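You operate a simulated robot arm through the tools that you are given. There is no shell and no other tool. Be economical: measure what you need, move in short steps, check, and stop when the job is done.

The job below is to be done with a simulated two-armed robot. You get a single attempt, and the scene is never put back.

JOB
Clamp the studded block and run the black nut down its stud.
Fine: leave the block clamped in the vice and the nut at the bottom.

It is judged by the outcome, as a careful person would: the job done as asked, and still so three seconds after it is handed in. It fails if anything else is knocked over, pushed out of place, dropped, spilled or broken.

ROBOT AND FRAMES
Two 7-joint arms with fingered hands on one trunk, on a carriage that runs on a rail from [-902, -1] to [978, 1] (x, y) and turns from -201 to 131 degrees about z. Base frame: it is fixed where the carriage stands at the start and does not move with it; the origin is on the floor, on the carriage's upright axis, x ahead of it, y to its left, z up. Lengths are in mm, angles in degrees, forces in N, time in s.
The left shoulder is at the start at [70, 188, 1223], the right one opposite. With the tool pointing down near the work surface each hand reaches from about 100 to 820 mm from the robot's upright axis, wherever it stands, measured 20 degrees to its own side. Places, roughly: black nut (4x4x2 cm) [600, -600, 900]; black vice knob [700, -400, 900]; cream button [-300, -700, 900]; jaws of the vice [700, -500, 900]; press lever [1200, -500, 1300]; red press knob [1200, -400, 1200]; small black knob [-300, -400, 900]; tall yellow knob [400, -500, 1000]. Payload 4 kg a hand.
Tool frame (each hand has its own): the origin (TCP) lies between the finger pads and is the grasp point; the fingertips stand 26 mm ahead of it; z points along the fingers, y is the line along which they close. The gripper opens to 132 mm. The gripper's body begins 73 mm behind the TCP. The gripper is a hand of 4 fingers: y runs from the thumb to the fingers, the wrist lies at [0, 0, -224] in the tool frame, and closing takes about 1.5 s.
Orientation is that of the tool frame in the base frame, as [roll, pitch, yaw] about the fixed x, y, z axes, in that order (R = Rz(yaw) Ry(pitch) Rx(roll)). With the fingers straight down and closing along the base's y, the tool's x points along the base's -x, its y along +y and its z along -z.

CONTROLS
- The arms move only by the tool send_rows. It takes "left_plan", "right_plan" or both (then of equal length, played together; a hand with none holds still); each is a list of rows, each a list of 6 numbers: the shift along the tool's x, y, z in mm, then the turn, a rotation vector about the tool's x, y, z in degrees. In form: [[x, y, z, wx, wy, wz], ...]. A call has 1 to 20 rows; each row is the pose to reach, as a shift and turn from the pose commanded when the call began, along the tool's axes at that moment. "left_claw" and "right_claw" are, for a hand that has rows, the opening in per cent of the stroke, from 0 (shut) to 100 (fully open), set as the call begins (left out, the last holds). Rows are played at 5 a second. More than 50 mm and 8.6 degrees between two rows, or a gripper value outside its range, and nothing of the call is played. A pose out of reach is approached as far as the arm can. The call stops where the force on the tool passes 90 N (or 10 N more than at its start, if that is more) or the arm is blocked; 0.2 s more then pass. Each finger travels about 72 mm/s and halts on what it meets, pressing with about 31 N; the grip force reading is that of the motor and also rises with nothing between the fingers. The clock runs only during rows and for 0.2 s after the last one: add rows that repeat a pose to give the fingers time. It gives the time, the measured TCP pose, the force on the tool (base axes), the opening and the grip force at its end, in the units of the frame above (readings bear some noise), with the torque about the TCP (base axes, N m) and any sound that the robot's microphone picked up.
- Cameras (640 x 400 px; columns grow to the right, rows downward): "scene" is now at [95.9, -68.2, 1438.3]; the picture's right is [-0.83, -0.56, 0.00], its down [-0.40, 0.58, -0.71] and it looks along [0.40, -0.59, -0.70] (base axes); focal length 214 px, centre (320, 200). "left" rides on the left gripper at [-73, 6, -94] in its tool frame; the picture's right is [-0.08, -1.00, 0.00], its down [0.78, -0.06, -0.62] and it looks along [0.61, -0.05, 0.79] (tool axes); focal length 230 px, centre (320, 200). "right" rides on the right gripper at [73, 6, -94] in its tool frame; the picture's right is [-0.08, 1.00, 0.00], its down [-0.78, -0.06, -0.62] and it looks along [-0.61, -0.05, 0.79] (tool axes); focal length 230 px, centre (320, 200). There is no depth. A picture from a camera that has moved, and an enlarged one, comes with that camera's place and axes in the base frame and with its lens.
- grab_frame(camera): a new picture of that camera. No time passes.
- raise_lower(by): slides the trunk up (or, below 0, down) by that many mm; the arms and the scene camera ride with it, the base frame stays. It gives what a move gives, with no picture.
- roll_base(legs): drives the robot by 1 to 6 legs, each [ahead, left, turn to the left] in mm, mm and degrees, along the robot's own axes; the way and the turn of a leg run together, so that a leg with both is an arc; at most 1500 mm and 180 degrees a leg. The arms and the cameras ride along, it lands a little off, and it stops where it bumps. It keeps to its track: a leg is cut to what the track allows. It gives what a move gives.
- set_fingers(finger1, finger2, finger3, thumb_bend, hand): sets how far each is bent, from 0 (flat) to 1 (curled in); at 0.3 the hand is open as for a grip, at 0.7 the pads meet at the TCP. One left out holds its place. A second passes; each finger stops where it meets its share of the squeeze, and holds until it gets a number again. A gripper value or a shape takes the hand back. It gives what a move gives, with no picture; readings hold the bend of each and the force on the fingers (four entries, about 0 where the hand has none), thumb and palm.
- set_grasp(shape, hand): the hand has 4 fingers and takes this shape, open, in about a second: jaw (thumb against the fingers, like two jaws); tri (thumb and two fingers); tip (a fingertip pinch); poke (one finger out to press); point (the index stretched); flat (the hand flat); cup (the hand cupped); fist (a fist). The gripper value then closes the fingers along that shape, each until it touches; the sizes above hold for jaw. It gives what a move gives, with no picture.
- head_to(pan, tilt): turns the head with the scene camera to pan (to the left, within 86 degrees either way) and tilt (down, from -29 to 69), counted from straight ahead of the robot. It gives what a move gives.
- zoom(camera, box): a new picture of the part [left, top, right, bottom] of that camera's present view, enlarged. No time passes.
- hand_in(): hands the job in; it is judged then, once.

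Go step by step. Nothing tells you exact positions but the pictures and the camera data: compare them with the known pose of the tool, close in by small moves and look again before you grip or let go. The budget is 120 turns and 88 pictures, counting those below and the enlarged ones. Unless the task says otherwise, let go and move clear before handing in, and close with one line.

The tools are called after "Emit:" as a command line: name --argument value ..., lists and objects as JSON in quotes. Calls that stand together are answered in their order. send_rows: Moves the arms, as the interface text tells. Its arguments: {"type":"object","properties":{"left_plan":{"type":"array","items":{"type":"array","items":{"type":"number"}}},"left_claw":{"type":"number"},"right_plan":{"type":"array","items":{"type":"array","items":{"type":"number"}}},"right_claw":{"type":"number"}},"required":[]} The other tools are called the same way: raise_lower (by) slides the trunk up or down; set_grasp (shape, hand) gives the hand a shape; set_fingers (finger1, finger2, finger3, thumb_bend, hand) moves the fingers one by one; roll_base (legs) drives the base; head_to (pan, tilt) turns the head that bears the scene camera; grab_frame (camera) takes a picture; zoom (camera, box) takes an enlarged picture of a part of a camera's view; hand_in () hands the job in.

At the start:

```text
time_s: 0.0
left_tcp_pos: [555.0, -63.1, 1177.2]
left_tcp_rot: [179.9, 0.0, -179.9]
left_ft_force: [0.5, -0.1, -0.1]
left_torque: [0.0, -0.03, 0.0]
left_finger_gap: 131.7
left_finger_force: 0.0
left_shape: jaw
left_bend: [0.3, 0.3, 0.3, 0.3]
left_finger forces: [0.0, 0.1, 0.1, 0.0, 0.0, 0.1]
right_tcp_pos: [393.7, -422.9, 1179.1]
right_tcp_rot: [180.0, -0.1, 180.0]
right_ft_force: [-0.5, -0.8, 1.0]
right_torque: [-0.01, 0.01, 0.01]
right_finger_gap: 132.2
right_finger_force: 0.0
right_shape: jaw
right_bend: [0.3, 0.3, 0.3, 0.3]
right_finger forces: [0.1, 0.1, 0.0, 0.0, 0.0, 0.0]
trunk travel left (down, up): [-700.0, 240.0]
robot x, y, heading: [3.1, 1.3, 0.2]
head pan, tilt: [-55.6, 44.5]
```

scene: 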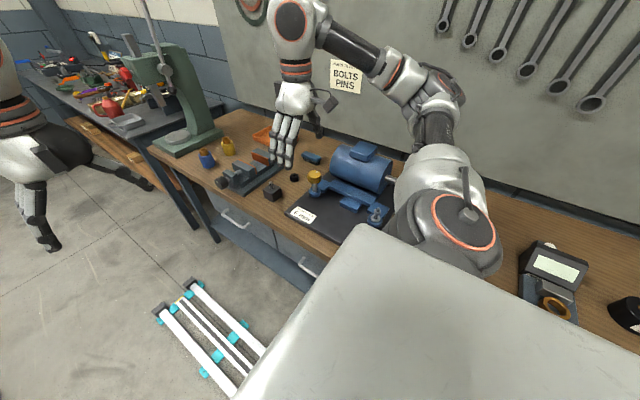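
right: 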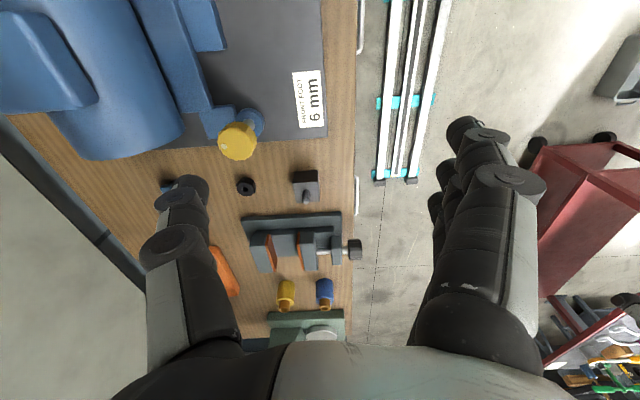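
left: 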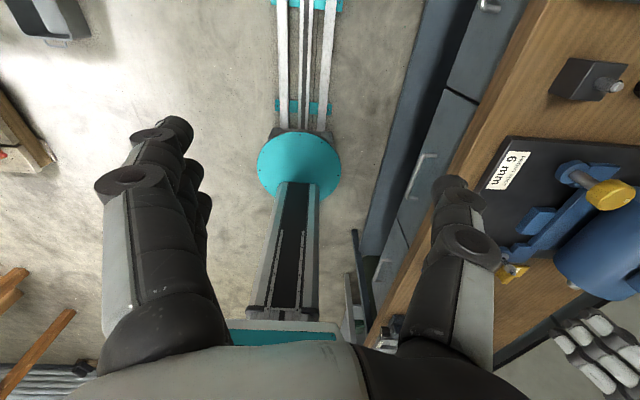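

I see a bench on the robot's right with the vice, a dark studded block, and a black nut. I'll take closer looks to measure their positions.

Emit:
zoom --camera "scene" --box '[180, 110, 340, 230]'

Emit:
zoom --camera "right" --box '[210, 150, 390, 330]'

```text
3.33 times, centred on (260, 170) of scene
camera zoom: at [95.9, -68.2, 1438.3], right [-0.83, -0.56, 0.0], down [-0.4, 0.58, -0.71], along [0.4, -0.59, -0.7], focal length 715 px, centre (520, 300)
```

zoom: 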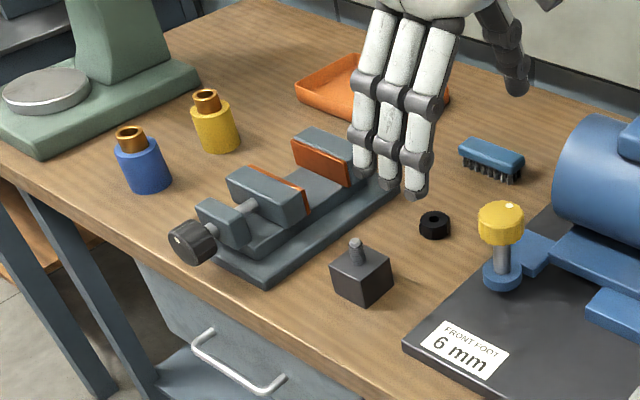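

```text
2.22 times, centred on (300, 240) of right
camera zoom: at [321.4, -416.7, 1272.1], right [0.08, 1.0, 0.0], down [0.78, -0.06, 0.62], along [0.61, -0.05, -0.79], focal length 511 px, centre (364, 111)
```

zoom: 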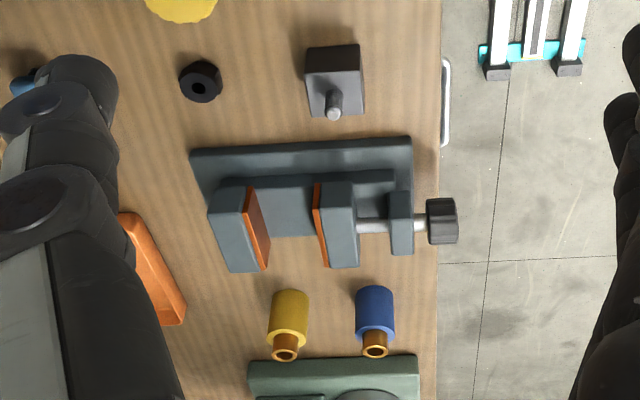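

The nut is near (587,-598,869), the stud top near (581,-464,933), and the vice just beyond at x≈690. I'll turn to face the bench and drive along the rail so both arms reach.

Emit:
roll_base --legs '[[0, 0, -90], [0, 640, 0]]'

Emit:
head_to --pan 0 --tilt 55

Emit:
grab_frame --camera "scene"

```text
time_s: 7.4
left_tcp_pos: [571.6, -553.5, 1177.0]
left_tcp_rot: [-180.0, 0.0, 89.4]
left_ft_force: [-0.9, -0.1, -0.4]
left_torque: [-0.05, 0.02, 0.03]
left_finger_gap: 131.9
left_finger_force: 0.1
left_shape: jaw
left_bend: [0.3, 0.3, 0.3, 0.3]
left_finger forces: [0.0, 0.1, 0.0, 0.0, 0.0, 0.0]
right_tcp_pos: [214.6, -388.5, 1178.4]
right_tcp_rot: [179.9, 0.0, 89.4]
right_ft_force: [-0.3, 0.1, -0.1]
right_torque: [-0.03, -0.02, -0.02]
right_finger_gap: 132.0
right_finger_force: 0.2
right_shape: jaw
right_bend: [0.3, 0.3, 0.3, 0.3]
right_finger forces: [0.1, 0.1, 0.1, 0.0, 0.0, 0.0]
trunk travel left (down, up): [-700.0, 240.0]
robot x, y, heading: [641.5, 0.8, -90.6]
head pan, tilt: [-55.6, 44.5]
```

```text
time_s: 8.7
left_tcp_pos: [574.0, -553.5, 1176.6]
left_tcp_rot: [-180.0, 0.0, 89.4]
left_ft_force: [-0.2, 0.0, -0.6]
left_torque: [0.02, 0.0, 0.01]
left_finger_gap: 131.6
left_finger_force: 0.0
left_shape: jaw
left_bend: [0.3, 0.3, 0.3, 0.3]
left_finger forces: [0.0, 0.0, 0.0, 0.0, 0.0, 0.0]
right_tcp_pos: [213.9, -388.8, 1177.9]
right_tcp_rot: [-180.0, -0.1, 89.4]
right_ft_force: [-0.4, -0.3, -0.2]
right_torque: [-0.01, -0.01, 0.0]
right_finger_gap: 131.9
right_finger_force: 0.1
right_shape: jaw
right_bend: [0.3, 0.3, 0.3, 0.3]
right_finger forces: [0.1, 0.0, 0.0, 0.0, 0.0, 0.0]
trunk travel left (down, up): [-700.0, 240.0]
robot x, y, heading: [643.5, 2.3, -90.7]
head pan, tilt: [0.0, 55.0]
```

```text
82 pictures are left
camera scene: at [640.3, -122.2, 1424.2], right [-1.0, 0.01, 0.0], down [0.01, 0.82, -0.57], along [-0.01, -0.57, -0.82], focal length 214 px, centre (320, 200)
```

scene: 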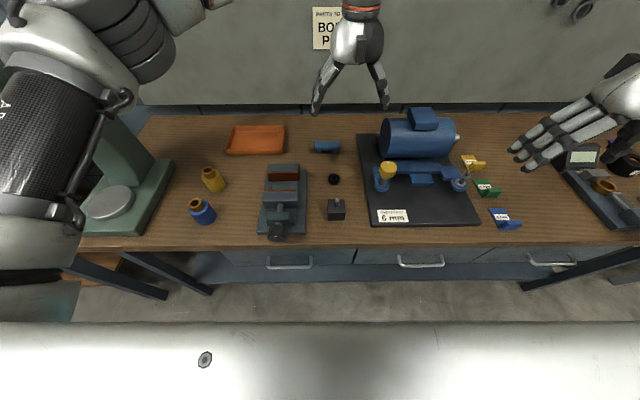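

Both hands are now clear above the bench, and the view is good. Zooming in to measure the vice, block and nut.

Emit:
zoom --camera "scene" --box '[240, 140, 360, 250]'

Emit:
grab_frame --camera "left"

```text
3.64 times, centred on (300, 195) of scene
camera zoom: at [640.3, -122.2, 1424.2], right [-1.0, 0.01, 0.0], down [0.01, 0.82, -0.57], along [-0.01, -0.57, -0.82], focal length 780 px, centre (393, 218)
```

zoom: 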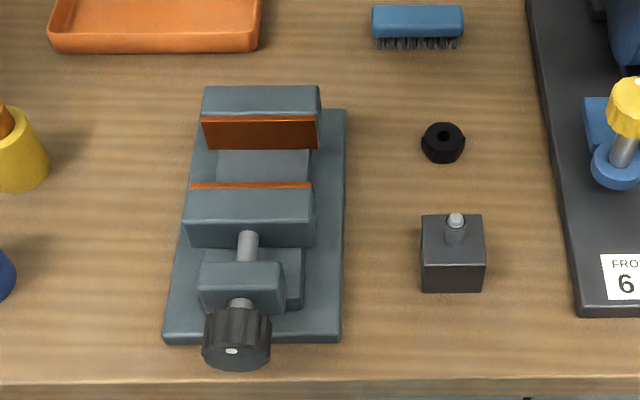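

```text
80 pictures are left
camera left: at [578.6, -627.5, 1269.9], right [-1.0, -0.07, 0.0], down [-0.05, 0.79, 0.62], along [-0.04, 0.62, -0.79], focal length 230 px, centre (320, 200)
```

left: 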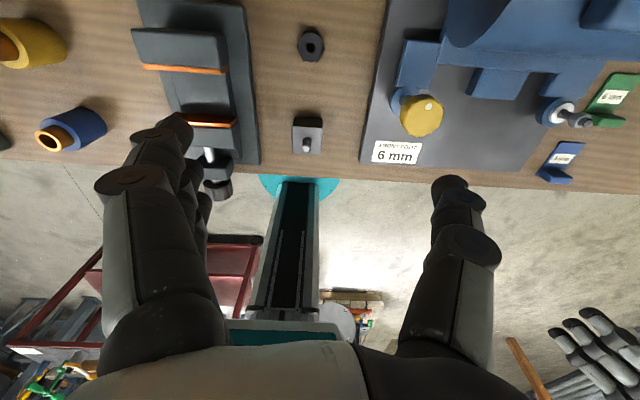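

Estimates: bench z≈860, block ~48 mm cube centred (588,-463) with stud top at z≈931; jaw gap y -566…-497, jaw centre x≈745, jaw tops z≈933, bed z≈891. I'll bring the left hand above the stud, part closed.

Emit:
send_rows --left_plan '[[30, 5, 40, 0, 0, 0], [60, 9, 80, 0, 0, 0], [88, 13, 120, 0, 0, 0], [88, 13, 160, 0, 0, 0], [88, 13, 190, 0, 0, 0], [88, 13, 190, 0, 0, 0]]' --left_claw 40

Emit:
grab_frame --camera "left"

Emit:
zoom --camera "scene" --box '[240, 140, 400, 250]'

```text
refused: row 1 steps farther than a row can; nothing moved
```

```text
79 pictures are left
camera left: at [578.6, -627.5, 1269.9], right [-1.0, -0.07, 0.0], down [-0.05, 0.79, 0.62], along [-0.04, 0.62, -0.79], focal length 230 px, centre (320, 200)
```

left: 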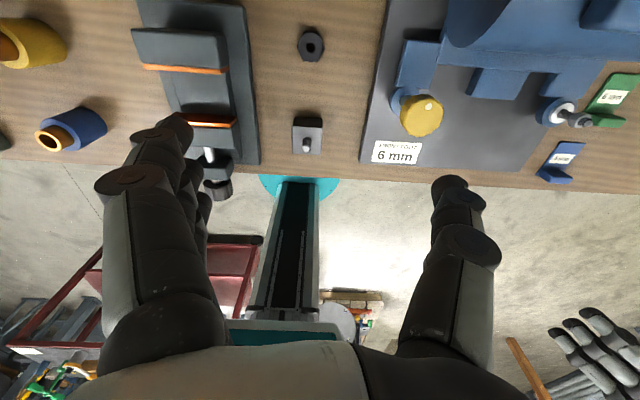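

```text
3.64 times, centred on (320, 195) of scene
camera zoom: at [640.3, -122.2, 1424.2], right [-1.0, 0.01, 0.0], down [0.01, 0.82, -0.57], along [-0.01, -0.57, -0.82], focal length 780 px, centre (320, 218)
```

zoom: 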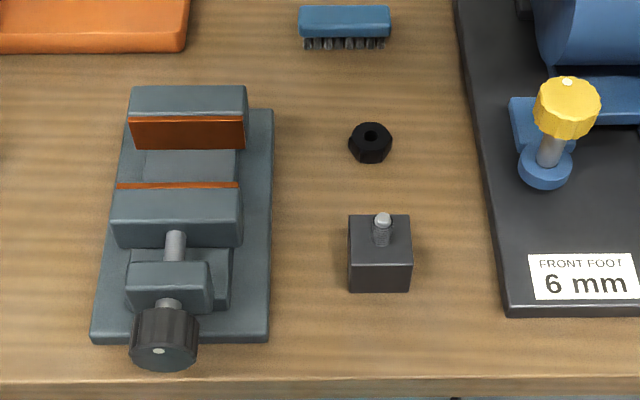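

Row one was slightly too long; I'll resend with shorter steps.

Emit:
send_rows --left_plan '[[22, 3, 35, 0, 0, 0], [44, 6, 70, 0, 0, 0], [66, 9, 105, 0, 0, 0], [88, 13, 140, 0, 0, 0], [88, 13, 180, 0, 0, 0], [88, 13, 190, 0, 0, 0], [88, 13, 190, 0, 0, 0]]' --left_claw 40

Emit:
grab_frame --camera "left"

Emit:
grab_frame --camera "scene"

```text
time_s: 10.3
left_tcp_pos: [585.6, -466.1, 985.9]
left_tcp_rot: [180.0, 0.0, 89.4]
left_ft_force: [-0.3, 0.7, -0.1]
left_torque: [0.01, -0.01, -0.04]
left_finger_gap: 53.3
left_finger_force: 0.0
left_shape: jaw
left_bend: [0.73, 0.73, 0.73, 0.7]
left_finger forces: [0.1, 0.0, 0.0, 0.1, 0.0, 0.1]
right_tcp_pos: [214.6, -387.4, 1177.9]
right_tcp_rot: [-180.0, 0.0, 89.4]
right_ft_force: [0.3, -0.1, 0.2]
right_torque: [0.03, 0.0, -0.01]
right_finger_gap: 132.0
right_finger_force: 0.1
right_shape: jaw
right_bend: [0.3, 0.3, 0.3, 0.3]
right_finger forces: [0.1, 0.0, 0.0, 0.0, 0.0, 0.1]
trunk travel left (down, up): [-700.0, 240.0]
robot x, y, heading: [639.8, 3.8, -90.6]
head pan, tilt: [0.0, 55.0]
```

```text
77 pictures are left
camera left: at [593.0, -539.8, 1079.3], right [-1.0, -0.07, 0.0], down [-0.05, 0.79, 0.62], along [-0.04, 0.62, -0.79], focal length 230 px, centre (320, 200)
```

left: 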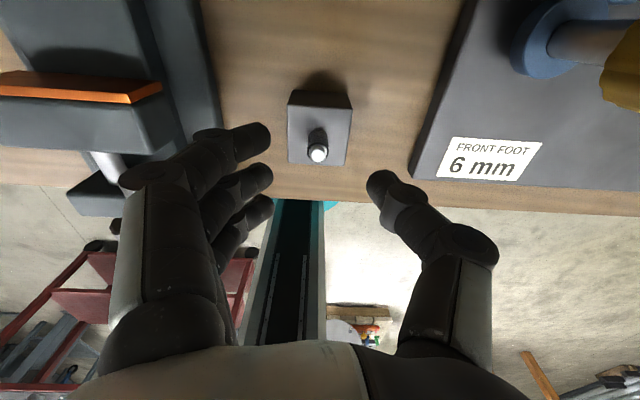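

```text
76 pictures are left
camera scene: at [640.4, -122.1, 1424.2], right [-1.0, 0.01, 0.0], down [0.01, 0.82, -0.57], along [-0.01, -0.57, -0.82], focal length 214 px, centre (320, 200)
```

scene: 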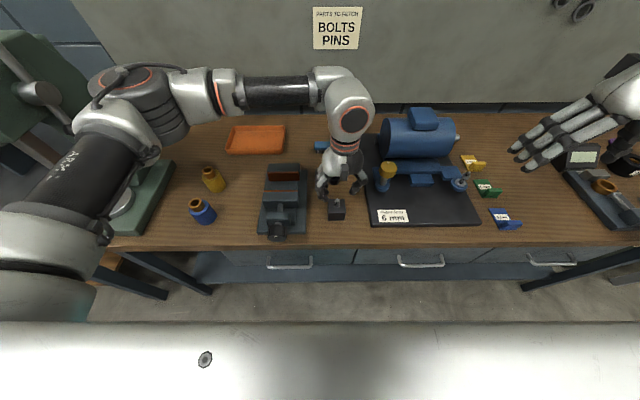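

The stud is centred at about (590,-465). I'll lower so the fingertips are just above the block's top and look before closing.

Emit:
send_rows --left_plan '[[1, 4, 25, 0, 0, 0], [1, 4, 46, 0, 0, 0], [1, 4, 46, 0, 0, 0]]'

Emit:
zoom --camera "left" --box '[200, 60, 460, 260]'

Emit:
zoom --camera "scene" --box '[290, 160, 390, 240]'

```text
time_s: 11.1
left_tcp_pos: [588.9, -464.0, 940.1]
left_tcp_rot: [179.9, -0.1, 89.3]
left_ft_force: [-0.7, -0.9, 1.2]
left_torque: [0.0, -0.02, -0.01]
left_finger_gap: 53.6
left_finger_force: 0.1
left_shape: jaw
left_bend: [0.73, 0.73, 0.73, 0.7]
left_finger forces: [0.0, 0.1, 0.0, 0.0, 0.0, 0.1]
right_tcp_pos: [214.4, -388.5, 1177.9]
right_tcp_rot: [180.0, 0.0, 89.3]
right_ft_force: [0.5, -0.4, -0.1]
right_torque: [-0.01, 0.01, 0.0]
right_finger_gap: 131.9
right_finger_force: 0.1
right_shape: jaw
right_bend: [0.3, 0.3, 0.3, 0.3]
right_finger forces: [0.1, 0.1, 0.0, 0.0, 0.0, 0.0]
trunk travel left (down, up): [-700.0, 240.0]
robot x, y, heading: [640.6, -1.8, -90.5]
head pan, tilt: [0.0, 55.0]
```

```text
2.00 times, centred on (330, 160) of left
camera zoom: at [596.2, -538.2, 1033.2], right [-1.0, -0.07, 0.0], down [-0.05, 0.79, 0.62], along [-0.04, 0.61, -0.79], focal length 460 px, centre (300, 280)
```

zoom: 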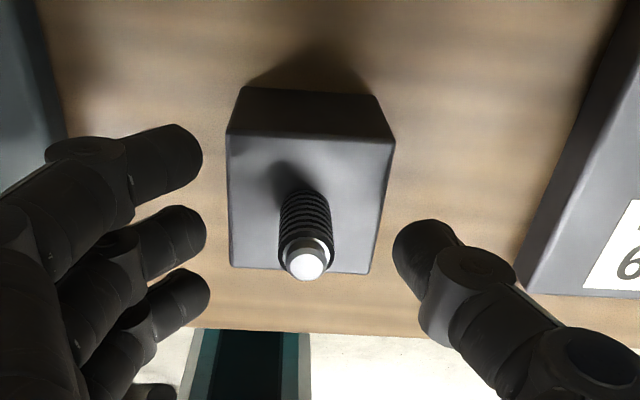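

```text
5.00 times, centred on (340, 200) of scene
camera zoom: at [640.1, -121.9, 1424.3], right [-1.0, 0.01, 0.0], down [0.01, 0.82, -0.57], along [-0.01, -0.57, -0.82], focal length 1072 px, centre (220, 200)
```

zoom: 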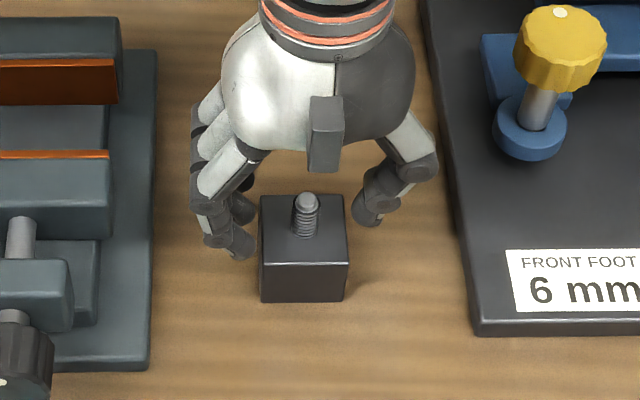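

Stud lies between thumb and middle finger. Closing on it.

Emit:
send_rows --left_plan '[[0, 0, 2, 0, 0, 0], [0, 0, 2, 0, 0, 0], [0, 0, 2, 0, 0, 0], [0, 0, 2, 0, 0, 0], [0, 0, 2, 0, 0, 0], [0, 0, 2, 0, 0, 0], [0, 0, 2, 0, 0, 0]]' --left_claw 0

Emit:
zoom --camera "left" --box '[200, 60, 460, 260]'

Emit:
zoom --camera "scene" --box '[290, 160, 390, 240]'

```text
time_s: 12.7
left_tcp_pos: [589.8, -464.7, 939.3]
left_tcp_rot: [180.0, 0.0, 89.3]
left_ft_force: [-3.3, -1.4, 8.5]
left_torque: [-0.01, -0.1, 0.0]
left_finger_gap: 0.4
left_finger_force: 31.1
left_shape: jaw
left_bend: [0.69, 0.7, 0.69, 0.71]
left_finger forces: [0.0, 17.9, 0.1, 0.1, 22.5, 0.0]
right_tcp_pos: [214.5, -387.8, 1178.2]
right_tcp_rot: [180.0, -0.1, 89.4]
right_ft_force: [-0.9, -0.1, 0.2]
right_torque: [0.02, -0.02, 0.01]
right_finger_gap: 131.9
right_finger_force: 0.0
right_shape: jaw
right_bend: [0.3, 0.3, 0.3, 0.3]
right_finger forces: [0.1, 0.1, 0.0, 0.0, 0.1, 0.0]
trunk travel left (down, up): [-700.0, 240.0]
robot x, y, heading: [641.5, 2.2, -90.7]
head pan, tilt: [0.0, 55.0]
```

```text
2.00 times, centred on (330, 160) of left
camera zoom: at [595.9, -538.1, 1032.3], right [-1.0, -0.07, 0.0], down [-0.05, 0.79, 0.62], along [-0.04, 0.61, -0.79], focal length 460 px, centre (300, 280)
```

zoom: 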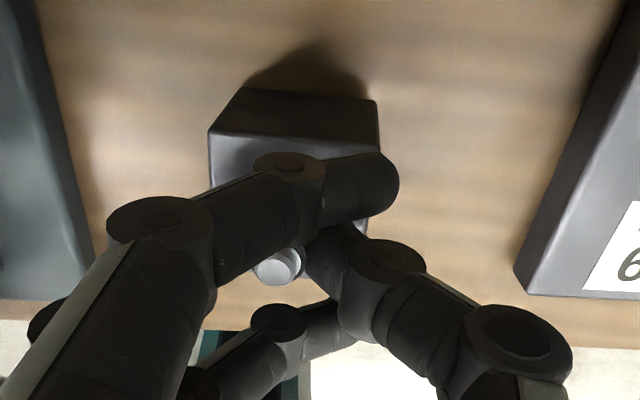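

```text
5.00 times, centred on (340, 200) of scene
camera zoom: at [639.7, -121.5, 1424.4], right [-1.0, 0.01, 0.0], down [0.01, 0.82, -0.57], along [-0.01, -0.57, -0.82], focal length 1072 px, centre (220, 200)
```

zoom: 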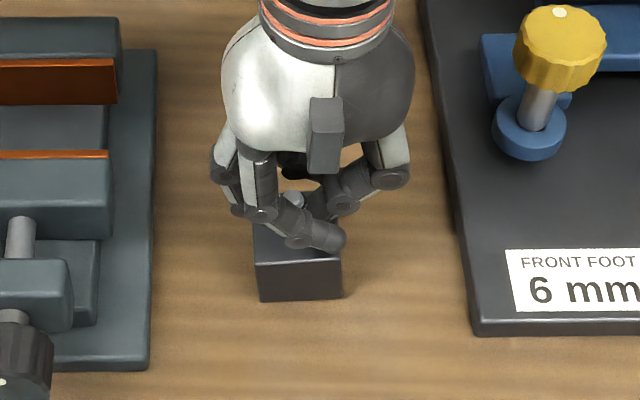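

Middle finger and thumb hold the stud at ~20 N; the block shifted a few mm. Test lift.

Emit:
send_rows --left_plan '[[0, 0, -8, 0, 0, 0], [0, 0, -20, 0, 0, 0], [0, 0, -40, 0, 0, 0], [0, 0, -40, 0, 0, 0]]'

Emit:
zoom --camera "left" --box '[200, 60, 460, 260]'

Emit:
zoom --camera "scene" --box '[240, 140, 390, 260]'

```text
time_s: 13.7
left_tcp_pos: [590.0, -464.8, 978.0]
left_tcp_rot: [180.0, -0.1, 89.4]
left_ft_force: [0.9, -1.1, -9.4]
left_torque: [-0.01, -0.03, -0.04]
left_finger_gap: 0.1
left_finger_force: 31.1
left_shape: jaw
left_bend: [0.69, 0.65, 0.69, 0.71]
left_finger forces: [0.0, 16.8, 0.0, 0.0, 14.3, 0.1]
right_tcp_pos: [215.4, -389.8, 1177.8]
right_tcp_rot: [180.0, -0.1, 89.4]
right_ft_force: [0.5, -0.1, 0.5]
right_torque: [-0.03, 0.02, 0.01]
right_finger_gap: 132.2
right_finger_force: 0.0
right_shape: jaw
right_bend: [0.3, 0.3, 0.3, 0.3]
right_finger forces: [0.0, 0.0, 0.0, 0.0, 0.1, 0.0]
trunk travel left (down, up): [-700.0, 240.0]
robot x, y, heading: [640.2, -0.4, -90.3]
head pan, tilt: [0.0, 55.0]
```

```text
2.00 times, centred on (330, 160) of left
camera zoom: at [596.2, -539.3, 1071.1], right [-1.0, -0.07, 0.0], down [-0.05, 0.78, 0.62], along [-0.04, 0.62, -0.79], focal length 460 px, centre (300, 280)
```

zoom: 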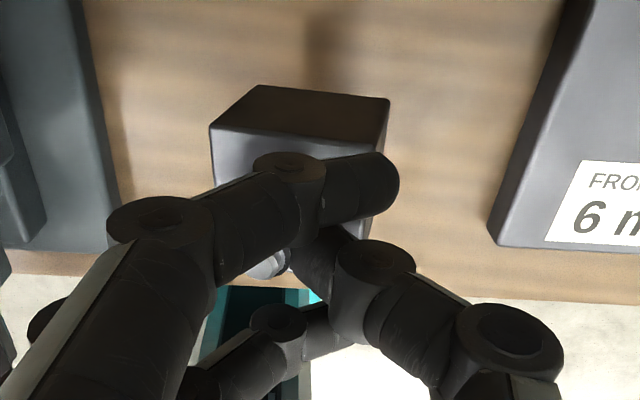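

```text
3.33 times, centred on (315, 200) of scene
camera zoom: at [640.2, -123.5, 1424.0], right [-1.0, 0.01, 0.0], down [0.01, 0.82, -0.57], along [-0.01, -0.57, -0.82], focal length 715 px, centre (337, 200)
```

zoom: 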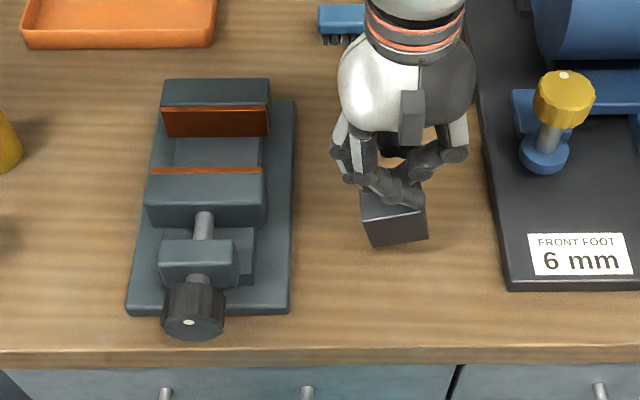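

Block lifts (~9 N) but hangs about 8° tilted. I'll tilt the hand to counter it, raise, and carry it above the jaw gap.

Emit:
send_rows --left_plan '[[0, 0, -20, -2, 0, 0], [0, 0, -45, -4, 0, 0], [0, 0, -70, -6, 0, 0], [0, 0, -75, -8.5, 0, 0], [-12, 25, -75, -8.5, 0, 0], [-24, 50, -75, -8.5, 0, 0], [-36, 75, -75, -8.5, 0, 0], [-48, 100, -75, -8.5, 0, 0], [-60, 125, -75, -8.5, 0, 0], [-68, 147, -75, -8.5, 0, 0], [-68, 147, -75, -8.5, 0, 0]]'

Emit:
zoom --camera "left" --box '[200, 40, 460, 240]'

Emit:
zoom --camera "scene" --box '[220, 120, 360, 240]'

```text
time_s: 16.1
left_tcp_pos: [736.6, -535.4, 1053.4]
left_tcp_rot: [171.6, 0.0, 89.3]
left_ft_force: [-0.4, 0.6, -9.8]
left_torque: [-0.01, 0.07, 0.03]
left_finger_gap: 0.2
left_finger_force: 31.3
left_shape: jaw
left_bend: [0.69, 0.64, 0.69, 0.72]
left_finger forces: [0.0, 16.6, 0.0, 0.0, 15.4, 0.1]
right_tcp_pos: [214.8, -389.2, 1178.1]
right_tcp_rot: [179.9, -0.1, 89.4]
right_ft_force: [-0.2, 0.2, 0.1]
right_torque: [0.01, -0.02, 0.01]
right_finger_gap: 131.9
right_finger_force: 0.1
right_shape: jaw
right_bend: [0.3, 0.3, 0.3, 0.3]
right_finger forces: [0.0, 0.1, 0.1, 0.1, 0.0, 0.0]
trunk travel left (down, up): [-700.0, 240.0]
robot x, y, heading: [642.6, 1.8, -90.5]
head pan, tilt: [0.0, 55.0]
```

```text
2.00 times, centred on (330, 140) of left
camera zoom: at [728.9, -608.6, 1146.0], right [-0.99, -0.07, -0.15], down [-0.14, 0.79, 0.6], along [0.08, 0.61, -0.79], focal length 460 px, centre (300, 320)
```

zoom: 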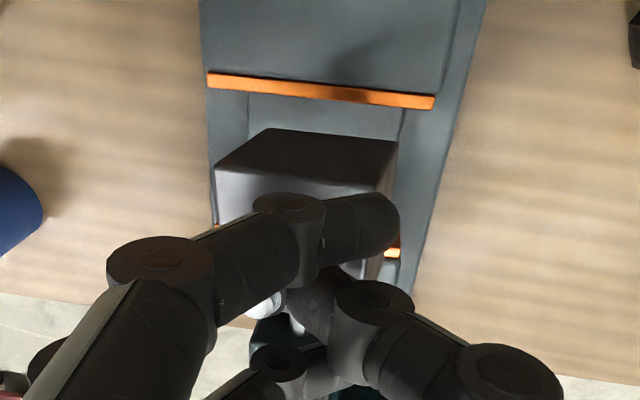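

```text
3.33 times, centred on (290, 180) of scene
camera zoom: at [639.9, -123.2, 1424.1], right [-1.0, 0.01, 0.0], down [0.01, 0.82, -0.57], along [-0.01, -0.57, -0.82], focal length 715 px, centre (420, 267)
```

zoom: 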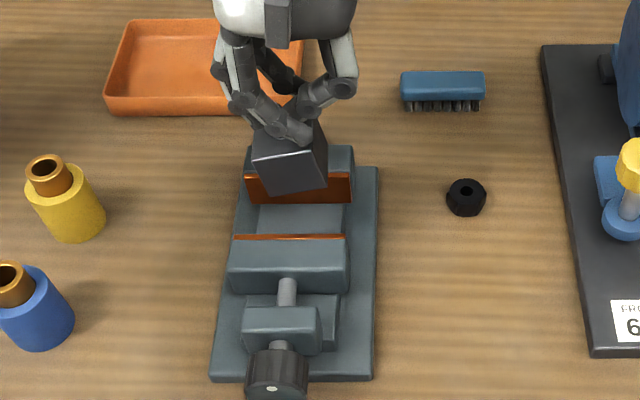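

Remaining error is about 4° tilt and 4° yaw; I'll trim both and lower to just above the jaws.

Emit:
send_rows --left_plan '[[4, 3, 0, -2, 0, 2], [4, 3, 0, -4, 0, 4], [4, 0, 15, -4, 0, 4], [4, -1.4, 30, -4, 0, 4], [4, -1.4, 30, -4, 0, 4]]'

Emit:
zoom --camera "left" --box '[200, 40, 460, 240]'

Emit:
zoom --camera "scene" --box '[240, 140, 330, 230]'

```text
time_s: 17.3
left_tcp_pos: [739.5, -530.7, 1023.4]
left_tcp_rot: [167.4, -0.7, 85.4]
left_ft_force: [-0.3, 0.9, -9.4]
left_torque: [-0.03, 0.08, 0.0]
left_finger_gap: 0.0
left_finger_force: 30.9
left_shape: jaw
left_bend: [0.69, 0.64, 0.69, 0.72]
left_finger forces: [0.0, 16.5, 0.0, 0.0, 15.7, 0.0]
right_tcp_pos: [215.2, -389.6, 1178.4]
right_tcp_rot: [-179.9, 0.0, 89.4]
right_ft_force: [-0.6, 0.2, 0.4]
right_torque: [0.01, 0.01, -0.04]
right_finger_gap: 131.8
right_finger_force: 0.0
right_shape: jaw
right_bend: [0.3, 0.3, 0.3, 0.3]
right_finger forces: [0.1, 0.0, 0.1, 0.0, 0.1, 0.0]
trunk travel left (down, up): [-700.0, 240.0]
robot x, y, heading: [639.5, 0.9, -90.7]
head pan, tilt: [0.0, 55.0]
```

```text
2.00 times, centred on (330, 140) of left
camera zoom: at [720.2, -604.9, 1114.3], right [-0.98, 0.0, -0.22], down [-0.13, 0.79, 0.6], along [0.17, 0.61, -0.77], focal length 460 px, centre (300, 320)
```

zoom: 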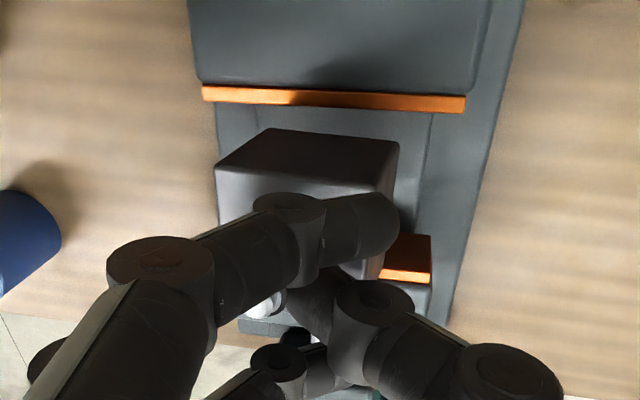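

```text
4.44 times, centred on (285, 185) of scene
camera zoom: at [640.1, -123.0, 1424.1], right [-1.0, 0.01, 0.0], down [0.01, 0.82, -0.57], along [-0.01, -0.57, -0.82], focal length 953 px, centre (476, 267)
```

zoom: 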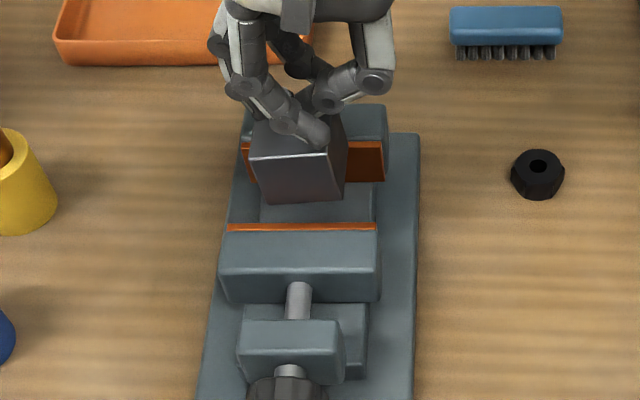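

Block is level enough with ~10 mm clearance on each side. Lowering it between the jaws.

Emit:
send_rows --left_plan '[[0, -3.3, 14.6, 0, 0, 0], [0, -6.5, 29.3, 0, 0, 0], [0, -8.7, 39, 0, 0, 0], [0, -10, 45, 0, 0, 0], [0, -10, 45, 0, 0, 0]]'

Emit:
zoom --camera "scene" --box '[240, 140, 330, 230]'

```text
time_s: 18.5
left_tcp_pos: [738.2, -529.6, 978.6]
left_tcp_rot: [167.6, -0.6, 85.4]
left_ft_force: [-2.6, -1.3, -0.6]
left_torque: [-0.04, -0.07, -0.03]
left_finger_gap: 0.0
left_finger_force: 30.9
left_shape: jaw
left_bend: [0.69, 0.64, 0.69, 0.72]
left_finger forces: [0.0, 16.7, 0.0, 0.0, 18.5, 0.0]
right_tcp_pos: [215.4, -388.4, 1179.3]
right_tcp_rot: [180.0, 0.0, 89.4]
right_ft_force: [0.5, 0.1, 0.0]
right_torque: [-0.02, -0.02, 0.03]
right_finger_gap: 132.0
right_finger_force: 0.1
right_shape: jaw
right_bend: [0.3, 0.3, 0.3, 0.3]
right_finger forces: [0.1, 0.0, 0.0, 0.1, 0.0, 0.0]
trunk travel left (down, up): [-700.0, 240.0]
robot x, y, heading: [641.2, 4.0, -90.6]
head pan, tilt: [0.0, 55.0]
```

```text
4.44 times, centred on (285, 185) of scene
camera zoom: at [639.9, -122.6, 1424.3], right [-1.0, 0.01, 0.0], down [0.01, 0.82, -0.57], along [-0.01, -0.57, -0.82], focal length 953 px, centre (476, 267)
```

zoom: 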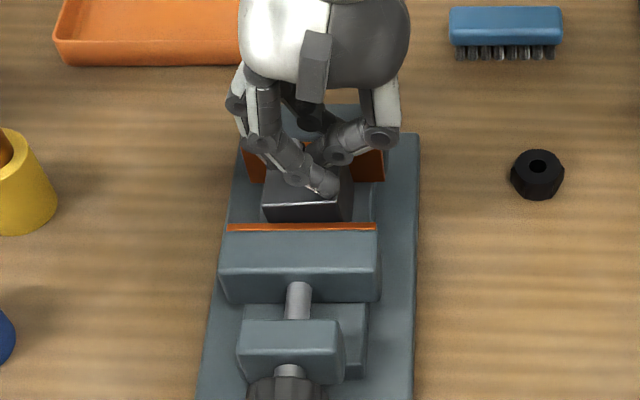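

Contact with the bed is felt. A few mm more to seat it, then release gradually.

Emit:
send_rows --left_plan '[[0, -0.5, 2, 0, 0, 0], [0, -0.9, 4, 0, 0, 0], [0, -0.9, 4, 0, 0, 0]]'

Emit:
send_rows --left_plan '[[0, 0, 0, 0, 0, 0], [0, 0, 0, 0, 0, 0], [0, 0, 0, 0, 0, 0], [0, 0, 0, 0, 0, 0]]' --left_claw 35

Emit:
zoom --camera "scene" --box '[240, 140, 330, 230]'

Emit:
zoom --camera "left" --box '[200, 60, 460, 260]'

```text
time_s: 19.3
left_tcp_pos: [738.2, -528.7, 976.7]
left_tcp_rot: [167.5, -0.6, 85.5]
left_ft_force: [-6.6, -1.7, 15.3]
left_torque: [-0.09, -0.24, -0.05]
left_finger_gap: 0.1
left_finger_force: 31.0
left_shape: jaw
left_bend: [0.69, 0.66, 0.69, 0.74]
left_finger forces: [0.0, 16.7, 0.1, 0.0, 23.2, 0.0]
right_tcp_pos: [214.8, -387.4, 1177.5]
right_tcp_rot: [179.9, 0.0, 89.5]
right_ft_force: [-0.4, 0.3, -0.1]
right_torque: [0.03, 0.02, 0.03]
right_finger_gap: 131.8
right_finger_force: 0.0
right_shape: jaw
right_bend: [0.3, 0.3, 0.3, 0.3]
right_finger forces: [0.0, 0.1, 0.1, 0.1, 0.1, 0.0]
trunk travel left (down, up): [-700.0, 240.0]
robot x, y, heading: [639.7, -0.2, -90.4]
head pan, tilt: [0.0, 55.0]
```

```text
time_s: 20.3
left_tcp_pos: [739.5, -529.5, 973.9]
left_tcp_rot: [167.5, -0.7, 85.5]
left_ft_force: [0.2, 0.8, 0.2]
left_torque: [0.01, 0.02, 0.0]
left_finger_gap: 45.5
left_finger_force: 0.2
left_shape: jaw
left_bend: [0.73, 0.74, 0.73, 0.7]
left_finger forces: [0.0, 0.0, 0.0, 0.0, 0.1, 0.0]
right_tcp_pos: [214.8, -389.1, 1179.8]
right_tcp_rot: [180.0, 0.1, 89.4]
right_ft_force: [0.9, 0.0, -0.4]
right_torque: [-0.04, 0.0, 0.0]
right_finger_gap: 132.0
right_finger_force: 0.1
right_shape: jaw
right_bend: [0.3, 0.3, 0.3, 0.3]
right_finger forces: [0.0, 0.0, 0.0, 0.0, 0.0, 0.0]
trunk travel left (down, up): [-700.0, 240.0]
robot x, y, heading: [645.5, 0.3, -90.8]
head pan, tilt: [0.0, 55.0]
```

```text
4.44 times, centred on (285, 185) of scene
camera zoom: at [640.7, -121.8, 1424.2], right [-1.0, 0.01, 0.0], down [0.01, 0.82, -0.57], along [-0.01, -0.57, -0.82], focal length 953 px, centre (476, 267)
```

zoom: 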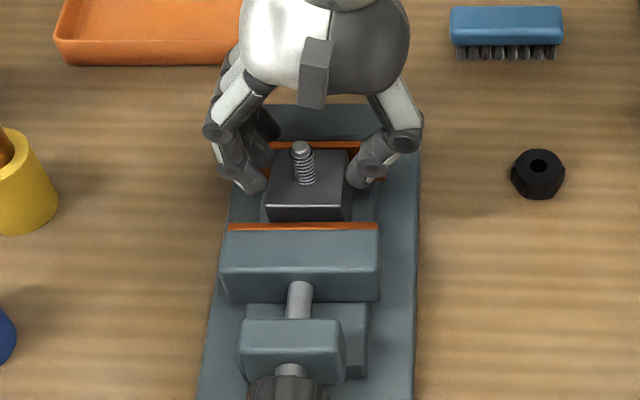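

```text
2.00 times, centred on (330, 160) of left
camera zoom: at [720.6, -602.9, 1065.1], right [-0.98, 0.0, -0.22], down [-0.13, 0.79, 0.6], along [0.17, 0.61, -0.77], focal length 460 px, centre (300, 280)
```

zoom: 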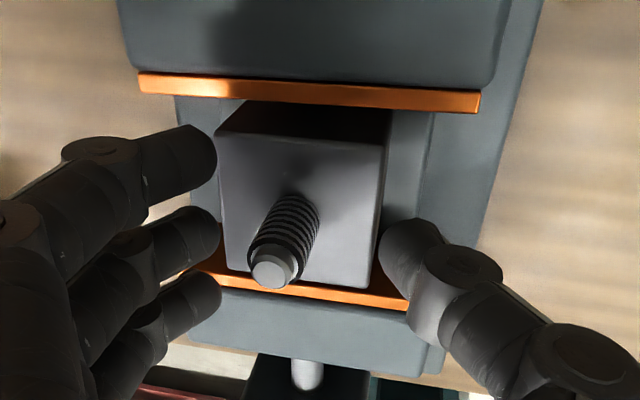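

The block sits on the bed between the jaws. Now lifting the left hand clear, then repositioning so the right arm can grip the knob axially.

Emit:
send_rows --left_plan '[[0, 6.5, -29, 0, 0, 0], [0, 13, -58, 0, 0, 0], [0, 20, -90, 2, 0, 0], [0, 28, -125, 7, 0, 0], [0, 37, -160, 12, 0, 0], [0, 45, -190, 12, 0, 0]]'

Emit:
roll_base --legs '[[0, -290, 0], [0, 0, 68]]'

Emit:
head_to --pan -20 --tilt 50

Emit:
grab_frame --camera "scene"

```text
time_s: 21.7
left_tcp_pos: [739.7, -533.3, 1170.9]
left_tcp_rot: [179.5, -0.7, 85.4]
left_ft_force: [-0.2, 0.3, -0.4]
left_torque: [0.02, -0.01, -0.02]
left_finger_gap: 45.3
left_finger_force: 0.0
left_shape: jaw
left_bend: [0.73, 0.74, 0.73, 0.7]
left_finger forces: [0.0, 0.0, 0.0, 0.0, 0.0, 0.0]
right_tcp_pos: [213.8, -388.1, 1179.3]
right_tcp_rot: [-180.0, 0.0, 89.4]
right_ft_force: [-0.3, 1.0, -0.6]
right_torque: [0.01, 0.02, 0.0]
right_finger_gap: 132.0
right_finger_force: 0.0
right_shape: jaw
right_bend: [0.3, 0.3, 0.3, 0.3]
right_finger forces: [0.0, 0.0, 0.0, 0.0, 0.1, 0.1]
trunk travel left (down, up): [-700.0, 240.0]
robot x, y, heading: [643.5, 1.6, -90.7]
head pan, tilt: [0.0, 55.0]
```

```text
time_s: 26.6
left_tcp_pos: [879.7, -110.3, 1170.4]
left_tcp_rot: [179.5, -0.7, 153.2]
left_ft_force: [0.4, -0.2, -0.1]
left_torque: [-0.01, 0.01, 0.0]
left_finger_gap: 45.8
left_finger_force: 0.1
left_shape: jaw
left_bend: [0.73, 0.74, 0.73, 0.7]
left_finger forces: [0.1, 0.0, 0.0, 0.0, 0.1, 0.0]
right_tcp_pos: [548.5, -542.7, 1179.3]
right_tcp_rot: [-180.0, 0.0, 157.1]
right_ft_force: [-0.5, -0.3, -0.5]
right_torque: [0.0, -0.01, -0.01]
right_finger_gap: 131.8
right_finger_force: 0.0
right_shape: jaw
right_bend: [0.3, 0.3, 0.3, 0.3]
right_finger forces: [0.0, 0.0, 0.0, 0.0, 0.0, 0.1]
trunk travel left (down, up): [-700.0, 240.0]
robot x, y, heading: [347.8, 0.4, -22.8]
head pan, tilt: [0.0, 55.0]
```

```text
time_s: 27.5
left_tcp_pos: [881.0, -110.6, 1170.3]
left_tcp_rot: [179.5, -0.7, 153.2]
left_ft_force: [0.5, 0.7, 0.0]
left_torque: [0.02, 0.02, 0.02]
left_finger_gap: 45.8
left_finger_force: 0.0
left_shape: jaw
left_bend: [0.73, 0.74, 0.73, 0.7]
left_finger forces: [0.0, 0.0, 0.0, 0.0, 0.1, 0.0]
right_tcp_pos: [548.1, -542.5, 1178.7]
right_tcp_rot: [180.0, 0.0, 157.0]
right_ft_force: [0.5, -0.5, 0.0]
right_torque: [0.03, -0.03, 0.01]
right_finger_gap: 132.0
right_finger_force: 0.2
right_shape: jaw
right_bend: [0.3, 0.3, 0.3, 0.3]
right_finger forces: [0.1, 0.0, 0.0, 0.1, 0.1, 0.0]
trunk travel left (down, up): [-700.0, 240.0]
robot x, y, heading: [347.2, -3.6, -22.7]
head pan, tilt: [-20.0, 50.0]
```

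```text
62 pictures are left
camera scene: at [451.8, -72.2, 1430.7], right [-0.68, -0.73, 0.0], down [-0.56, 0.52, -0.64], along [0.47, -0.44, -0.77], focal length 214 px, centre (320, 200)
```

scene: 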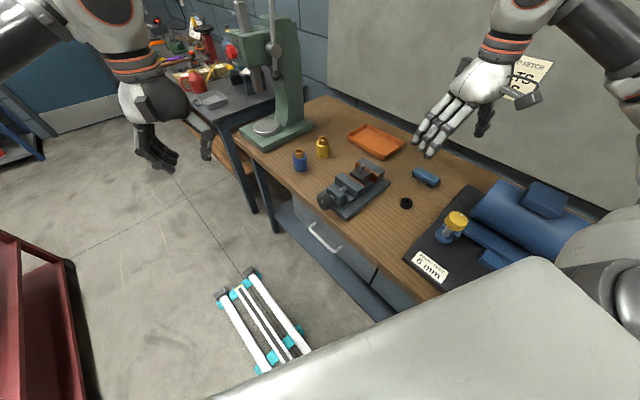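

Good stance. Zooming on the knob to fix its position.

Emit:
zoom --camera "scene" --box '[300, 140, 420, 230]'

```text
4.44 times, centred on (360, 185) of scene
camera zoom: at [451.8, -72.2, 1430.7], right [-0.68, -0.73, 0.0], down [-0.56, 0.52, -0.64], along [0.47, -0.44, -0.77], focal length 953 px, centre (142, 267)
```

zoom: 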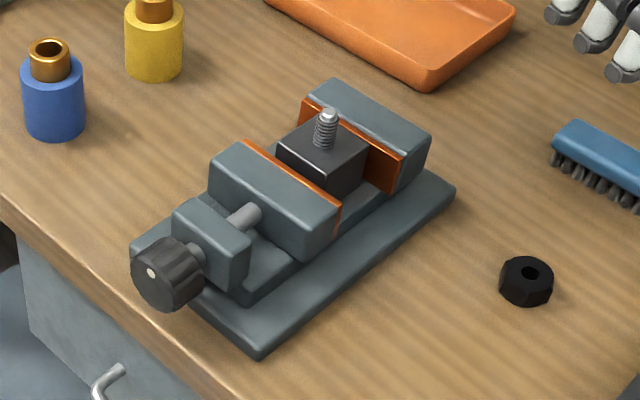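

Knob front face is near (747,-361,~915), about 22 mm deep. I'll swing the left hand away and bring the right hand to point horizontally at the knob, standing off.

Emit:
send_rows --left_plan '[[0, 20, -10, 0, 0, 0], [0, 40, -20, 0, 0, 0], [0, 60, -30, 0, 0, 0], [0, 80, -40, 0, 0, 0], [0, 100, -50, 0, 0, 0], [0, 120, -60, 0, 0, 0], [0, 140, -70, 0, 0, 0], [0, 160, -80, 0, 0, 0], [0, 180, -90, 0, 0, 0], [0, 200, -100, 0, 0, 0]]'

Emit:
send_rows --right_plan '[[-3.5, 28, 5, 3.7, -5.6, 3.7], [-7, 56, 10, 7.4, -11.2, 7.4], [-10.5, 84, 15, 11.1, -16.8, 11.1], [-14, 112, 20, 14.9, -22.5, 14.9], [-17.5, 140, 26, 18.6, -28.1, 18.6], [-21, 169, 33, 22.3, -33.7, 22.3], [-24.6, 197, 40, 26, -39.3, 26], [-28, 225, 48, 29.7, -44.9, 29.7], [-31.6, 253, 56, 33.4, -50.5, 33.4], [-35, 281, 65, 37.1, -56.1, 37.1], [-38.6, 309, 74, 40.9, -61.8, 40.9], [-42, 337, 83, 44.6, -67.4, 44.6], [-45.7, 365, 92, 48.3, -73, 48.3], [-49, 393, 99, 52, -78.6, 52], [-49, 393, 99, 52, -78.6, 52]]'

Emit:
grab_frame --camera "scene"

Emit:
grab_frame --camera "right"

```text
time_s: 29.7
left_tcp_pos: [971.6, 68.5, 1271.9]
left_tcp_rot: [179.6, -0.7, 153.3]
left_ft_force: [-0.3, 0.0, 0.2]
left_torque: [-0.02, 0.02, 0.03]
left_finger_gap: 45.9
left_finger_force: 0.1
left_shape: jaw
left_bend: [0.73, 0.74, 0.73, 0.7]
left_finger forces: [0.1, 0.0, 0.1, 0.1, 0.0, 0.0]
right_tcp_pos: [546.7, -541.1, 1179.9]
right_tcp_rot: [-179.9, 0.0, 157.1]
right_ft_force: [0.1, 0.3, 0.5]
right_torque: [0.0, 0.02, 0.01]
right_finger_gap: 131.7
right_finger_force: 0.0
right_shape: jaw
right_bend: [0.3, 0.3, 0.3, 0.3]
right_finger forces: [0.1, 0.1, 0.0, 0.1, 0.0, 0.1]
trunk travel left (down, up): [-700.0, 240.0]
robot x, y, heading: [349.3, 4.9, -22.8]
head pan, tilt: [-20.0, 50.0]
```

```text
time_s: 32.9
left_tcp_pos: [972.3, 71.3, 1271.5]
left_tcp_rot: [179.7, -0.6, 153.2]
left_ft_force: [0.4, 1.1, 0.2]
left_torque: [-0.02, 0.02, 0.05]
left_finger_gap: 46.0
left_finger_force: 0.0
left_shape: jaw
left_bend: [0.73, 0.74, 0.73, 0.7]
left_finger forces: [0.0, 0.1, 0.0, 0.0, 0.1, 0.0]
right_tcp_pos: [1002.7, -317.7, 1212.9]
right_tcp_rot: [-137.6, 80.8, 136.6]
right_ft_force: [-0.7, 0.3, 0.3]
right_torque: [-0.01, 0.04, 0.01]
right_finger_gap: 131.9
right_finger_force: 0.1
right_shape: jaw
right_bend: [0.3, 0.3, 0.3, 0.3]
right_finger forces: [0.1, 0.0, 0.0, 0.0, 0.1, 0.0]
right hand out of reach, approached as far as the arm can: row 5, 6, 7, 8, 9, 10, 11, 12, 13, 14, 15
trunk travel left (down, up): [-700.0, 240.0]
robot x, y, heading: [348.9, -1.9, -22.8]
head pan, tilt: [-20.0, 50.0]
```

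```text
60 pictures are left
camera scene: at [453.3, -68.9, 1430.7], right [-0.68, -0.73, 0.0], down [-0.56, 0.52, -0.64], along [0.47, -0.44, -0.77], focal length 214 px, centre (320, 200)
```

scene: 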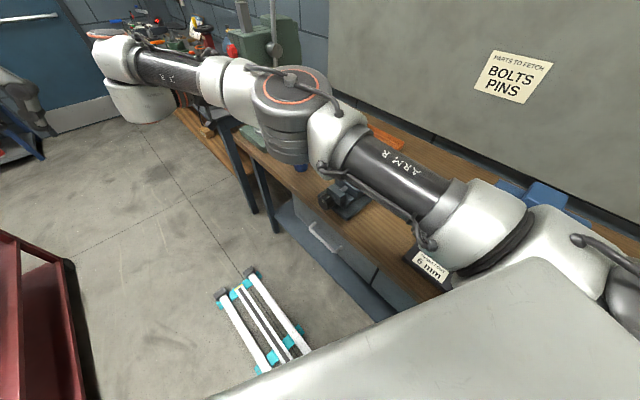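

```text
59 pictures are left
camera right: at [993.6, -215.4, 1151.7], right [1.0, 0.07, -0.03], down [-0.01, 0.52, 0.85], along [0.07, -0.85, 0.52], focal length 230 px, centre (320, 200)
```

right: 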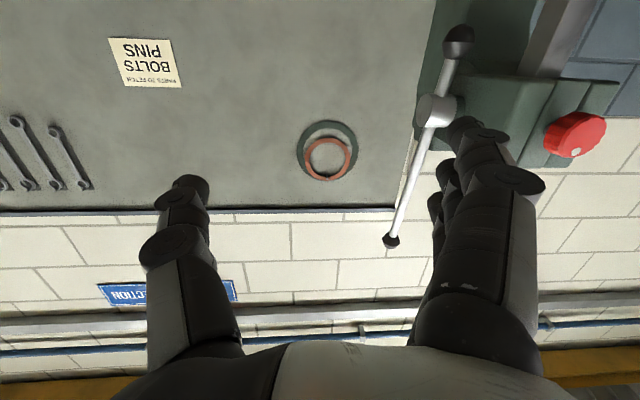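

The right arm can't reach that pose from here and stretched out toward the press; no contact occurred. I'll reverse it back along its path, then use the left arm from a frontal stance.

Emit:
send_rows --right_plan '[[-7, -14.2, 24.5, -3.7, 5.6, -3.7], [-14, -28.4, 49, -7.4, 11.2, -7.4], [-21, -42.6, 73.4, -11.1, 16.8, -11.1], [-28, -56.7, 98, -14.9, 22.5, -14.9], [-35.4, -71, 122, -18.6, 28.1, -18.6], [-42, -85, 147, -22.3, 33.7, -22.3], [-49.5, -99.3, 171, -26, 39.3, -26], [-56.6, -113.5, 196, -29.7, 44.9, -29.7], [-63.6, -127.7, 220, -33.4, 50.5, -33.4], [-70.7, -142, 245, -37.1, 56.1, -37.1], [-77.8, -156, 269, -40.9, 61.8, -40.9], [-85, -170, 294, -44.6, 67.4, -44.6], [-92, -184.4, 318, -48.3, 73, -48.3], [-99, -198.6, 342.6, -52, 78.6, -52], [-99, -198.6, 342.6, -52, 78.6, -52], [-99, -198.6, 342.6, -52, 78.6, -52]]'

Emit:
grab_frame --camera "scene"

```text
time_s: 36.3
left_tcp_pos: [972.4, 67.8, 1272.2]
left_tcp_rot: [179.5, -0.7, 153.2]
left_ft_force: [0.1, -0.8, -1.0]
left_torque: [-0.01, -0.02, -0.02]
left_finger_gap: 45.9
left_finger_force: 0.2
left_shape: jaw
left_bend: [0.73, 0.74, 0.73, 0.7]
left_finger forces: [0.0, 0.0, 0.0, 0.0, 0.0, 0.0]
right_tcp_pos: [847.4, -646.0, 1281.3]
right_tcp_rot: [-177.6, 1.1, 154.9]
right_ft_force: [0.6, -0.7, 0.0]
right_torque: [0.02, 0.0, 0.01]
right_finger_gap: 131.7
right_finger_force: 0.1
right_shape: jaw
right_bend: [0.3, 0.3, 0.3, 0.3]
right_finger forces: [0.0, 0.0, 0.0, 0.0, 0.0, 0.0]
right hand out of reach, approached as far as the arm can: row 1, 12, 13, 14, 15, 16
trunk travel left (down, up): [-700.0, 240.0]
robot x, y, heading: [350.4, -0.6, -22.6]
head pan, tilt: [-20.0, 50.0]
```

```text
58 pictures are left
camera scene: at [451.3, -72.9, 1430.7], right [-0.68, -0.73, 0.0], down [-0.56, 0.52, -0.64], along [0.47, -0.44, -0.77], focal length 214 px, centre (320, 200)
```

scene: 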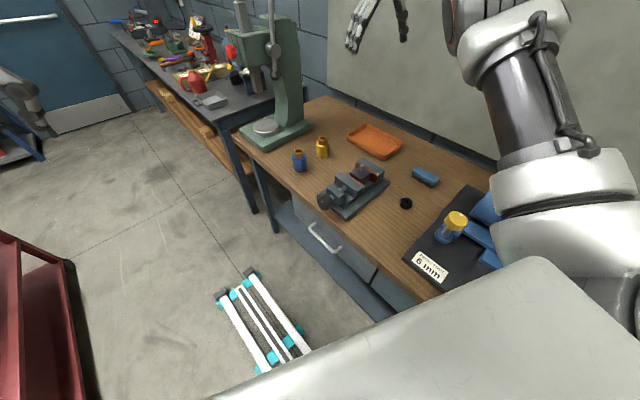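

The right hand is back over the bench but still stretched. I'll coax it in by commanding near its present spot and then drawing back.

Emit:
send_rows --right_plan '[[-44, 4, -17, 0, 0, 0], [-88, 8, -34, 0, 0, 0], [-132, 12, -51, 0, 0, 0], [-176, 17, -68, 0, 0, 0], [-220, 21, -85, 0, 0, 0], [-250, 26, -101, 0, 0, 0], [-250, 26, -101, 0, 0, 0], [-210, 50, -101, 0, 0, 0], [-170, 70, -101, 0, 0, 0], [-130, 80, -101, 0, 0, 0], [-90, 80, -101, 0, 0, 0], [-50, 80, -101, 0, 0, 0], [-10, 80, -101, 0, 0, 0], [30, 80, -101, 0, 0, 0], [30, 80, -101, 0, 0, 0]]'

```text
time_s: 39.5
left_tcp_pos: [972.3, 68.0, 1272.1]
left_tcp_rot: [179.6, -0.7, 153.2]
left_ft_force: [-0.9, -0.3, 0.6]
left_torque: [0.0, 0.02, -0.02]
left_finger_gap: 45.9
left_finger_force: 0.0
left_shape: jaw
left_bend: [0.73, 0.74, 0.73, 0.7]
left_finger forces: [0.0, 0.0, 0.0, 0.0, 0.0, 0.0]
right_tcp_pos: [877.8, -579.4, 1301.2]
right_tcp_rot: [-177.6, 1.3, 154.9]
right_ft_force: [-0.7, -0.7, -0.3]
right_torque: [-0.02, -0.01, 0.02]
right_finger_gap: 132.0
right_finger_force: 0.1
right_shape: jaw
right_bend: [0.3, 0.3, 0.3, 0.3]
right_finger forces: [0.0, 0.0, 0.0, 0.1, 0.0, 0.0]
right hand out of reach, approached as far as the arm can: row 1, 2, 3, 4, 5, 6, 7, 8, 9, 10, 11, 12, 13, 14, 15
trunk travel left (down, up): [-700.0, 240.0]
robot x, y, heading: [350.0, 0.6, -22.9]
head pan, tilt: [-20.0, 50.0]
```

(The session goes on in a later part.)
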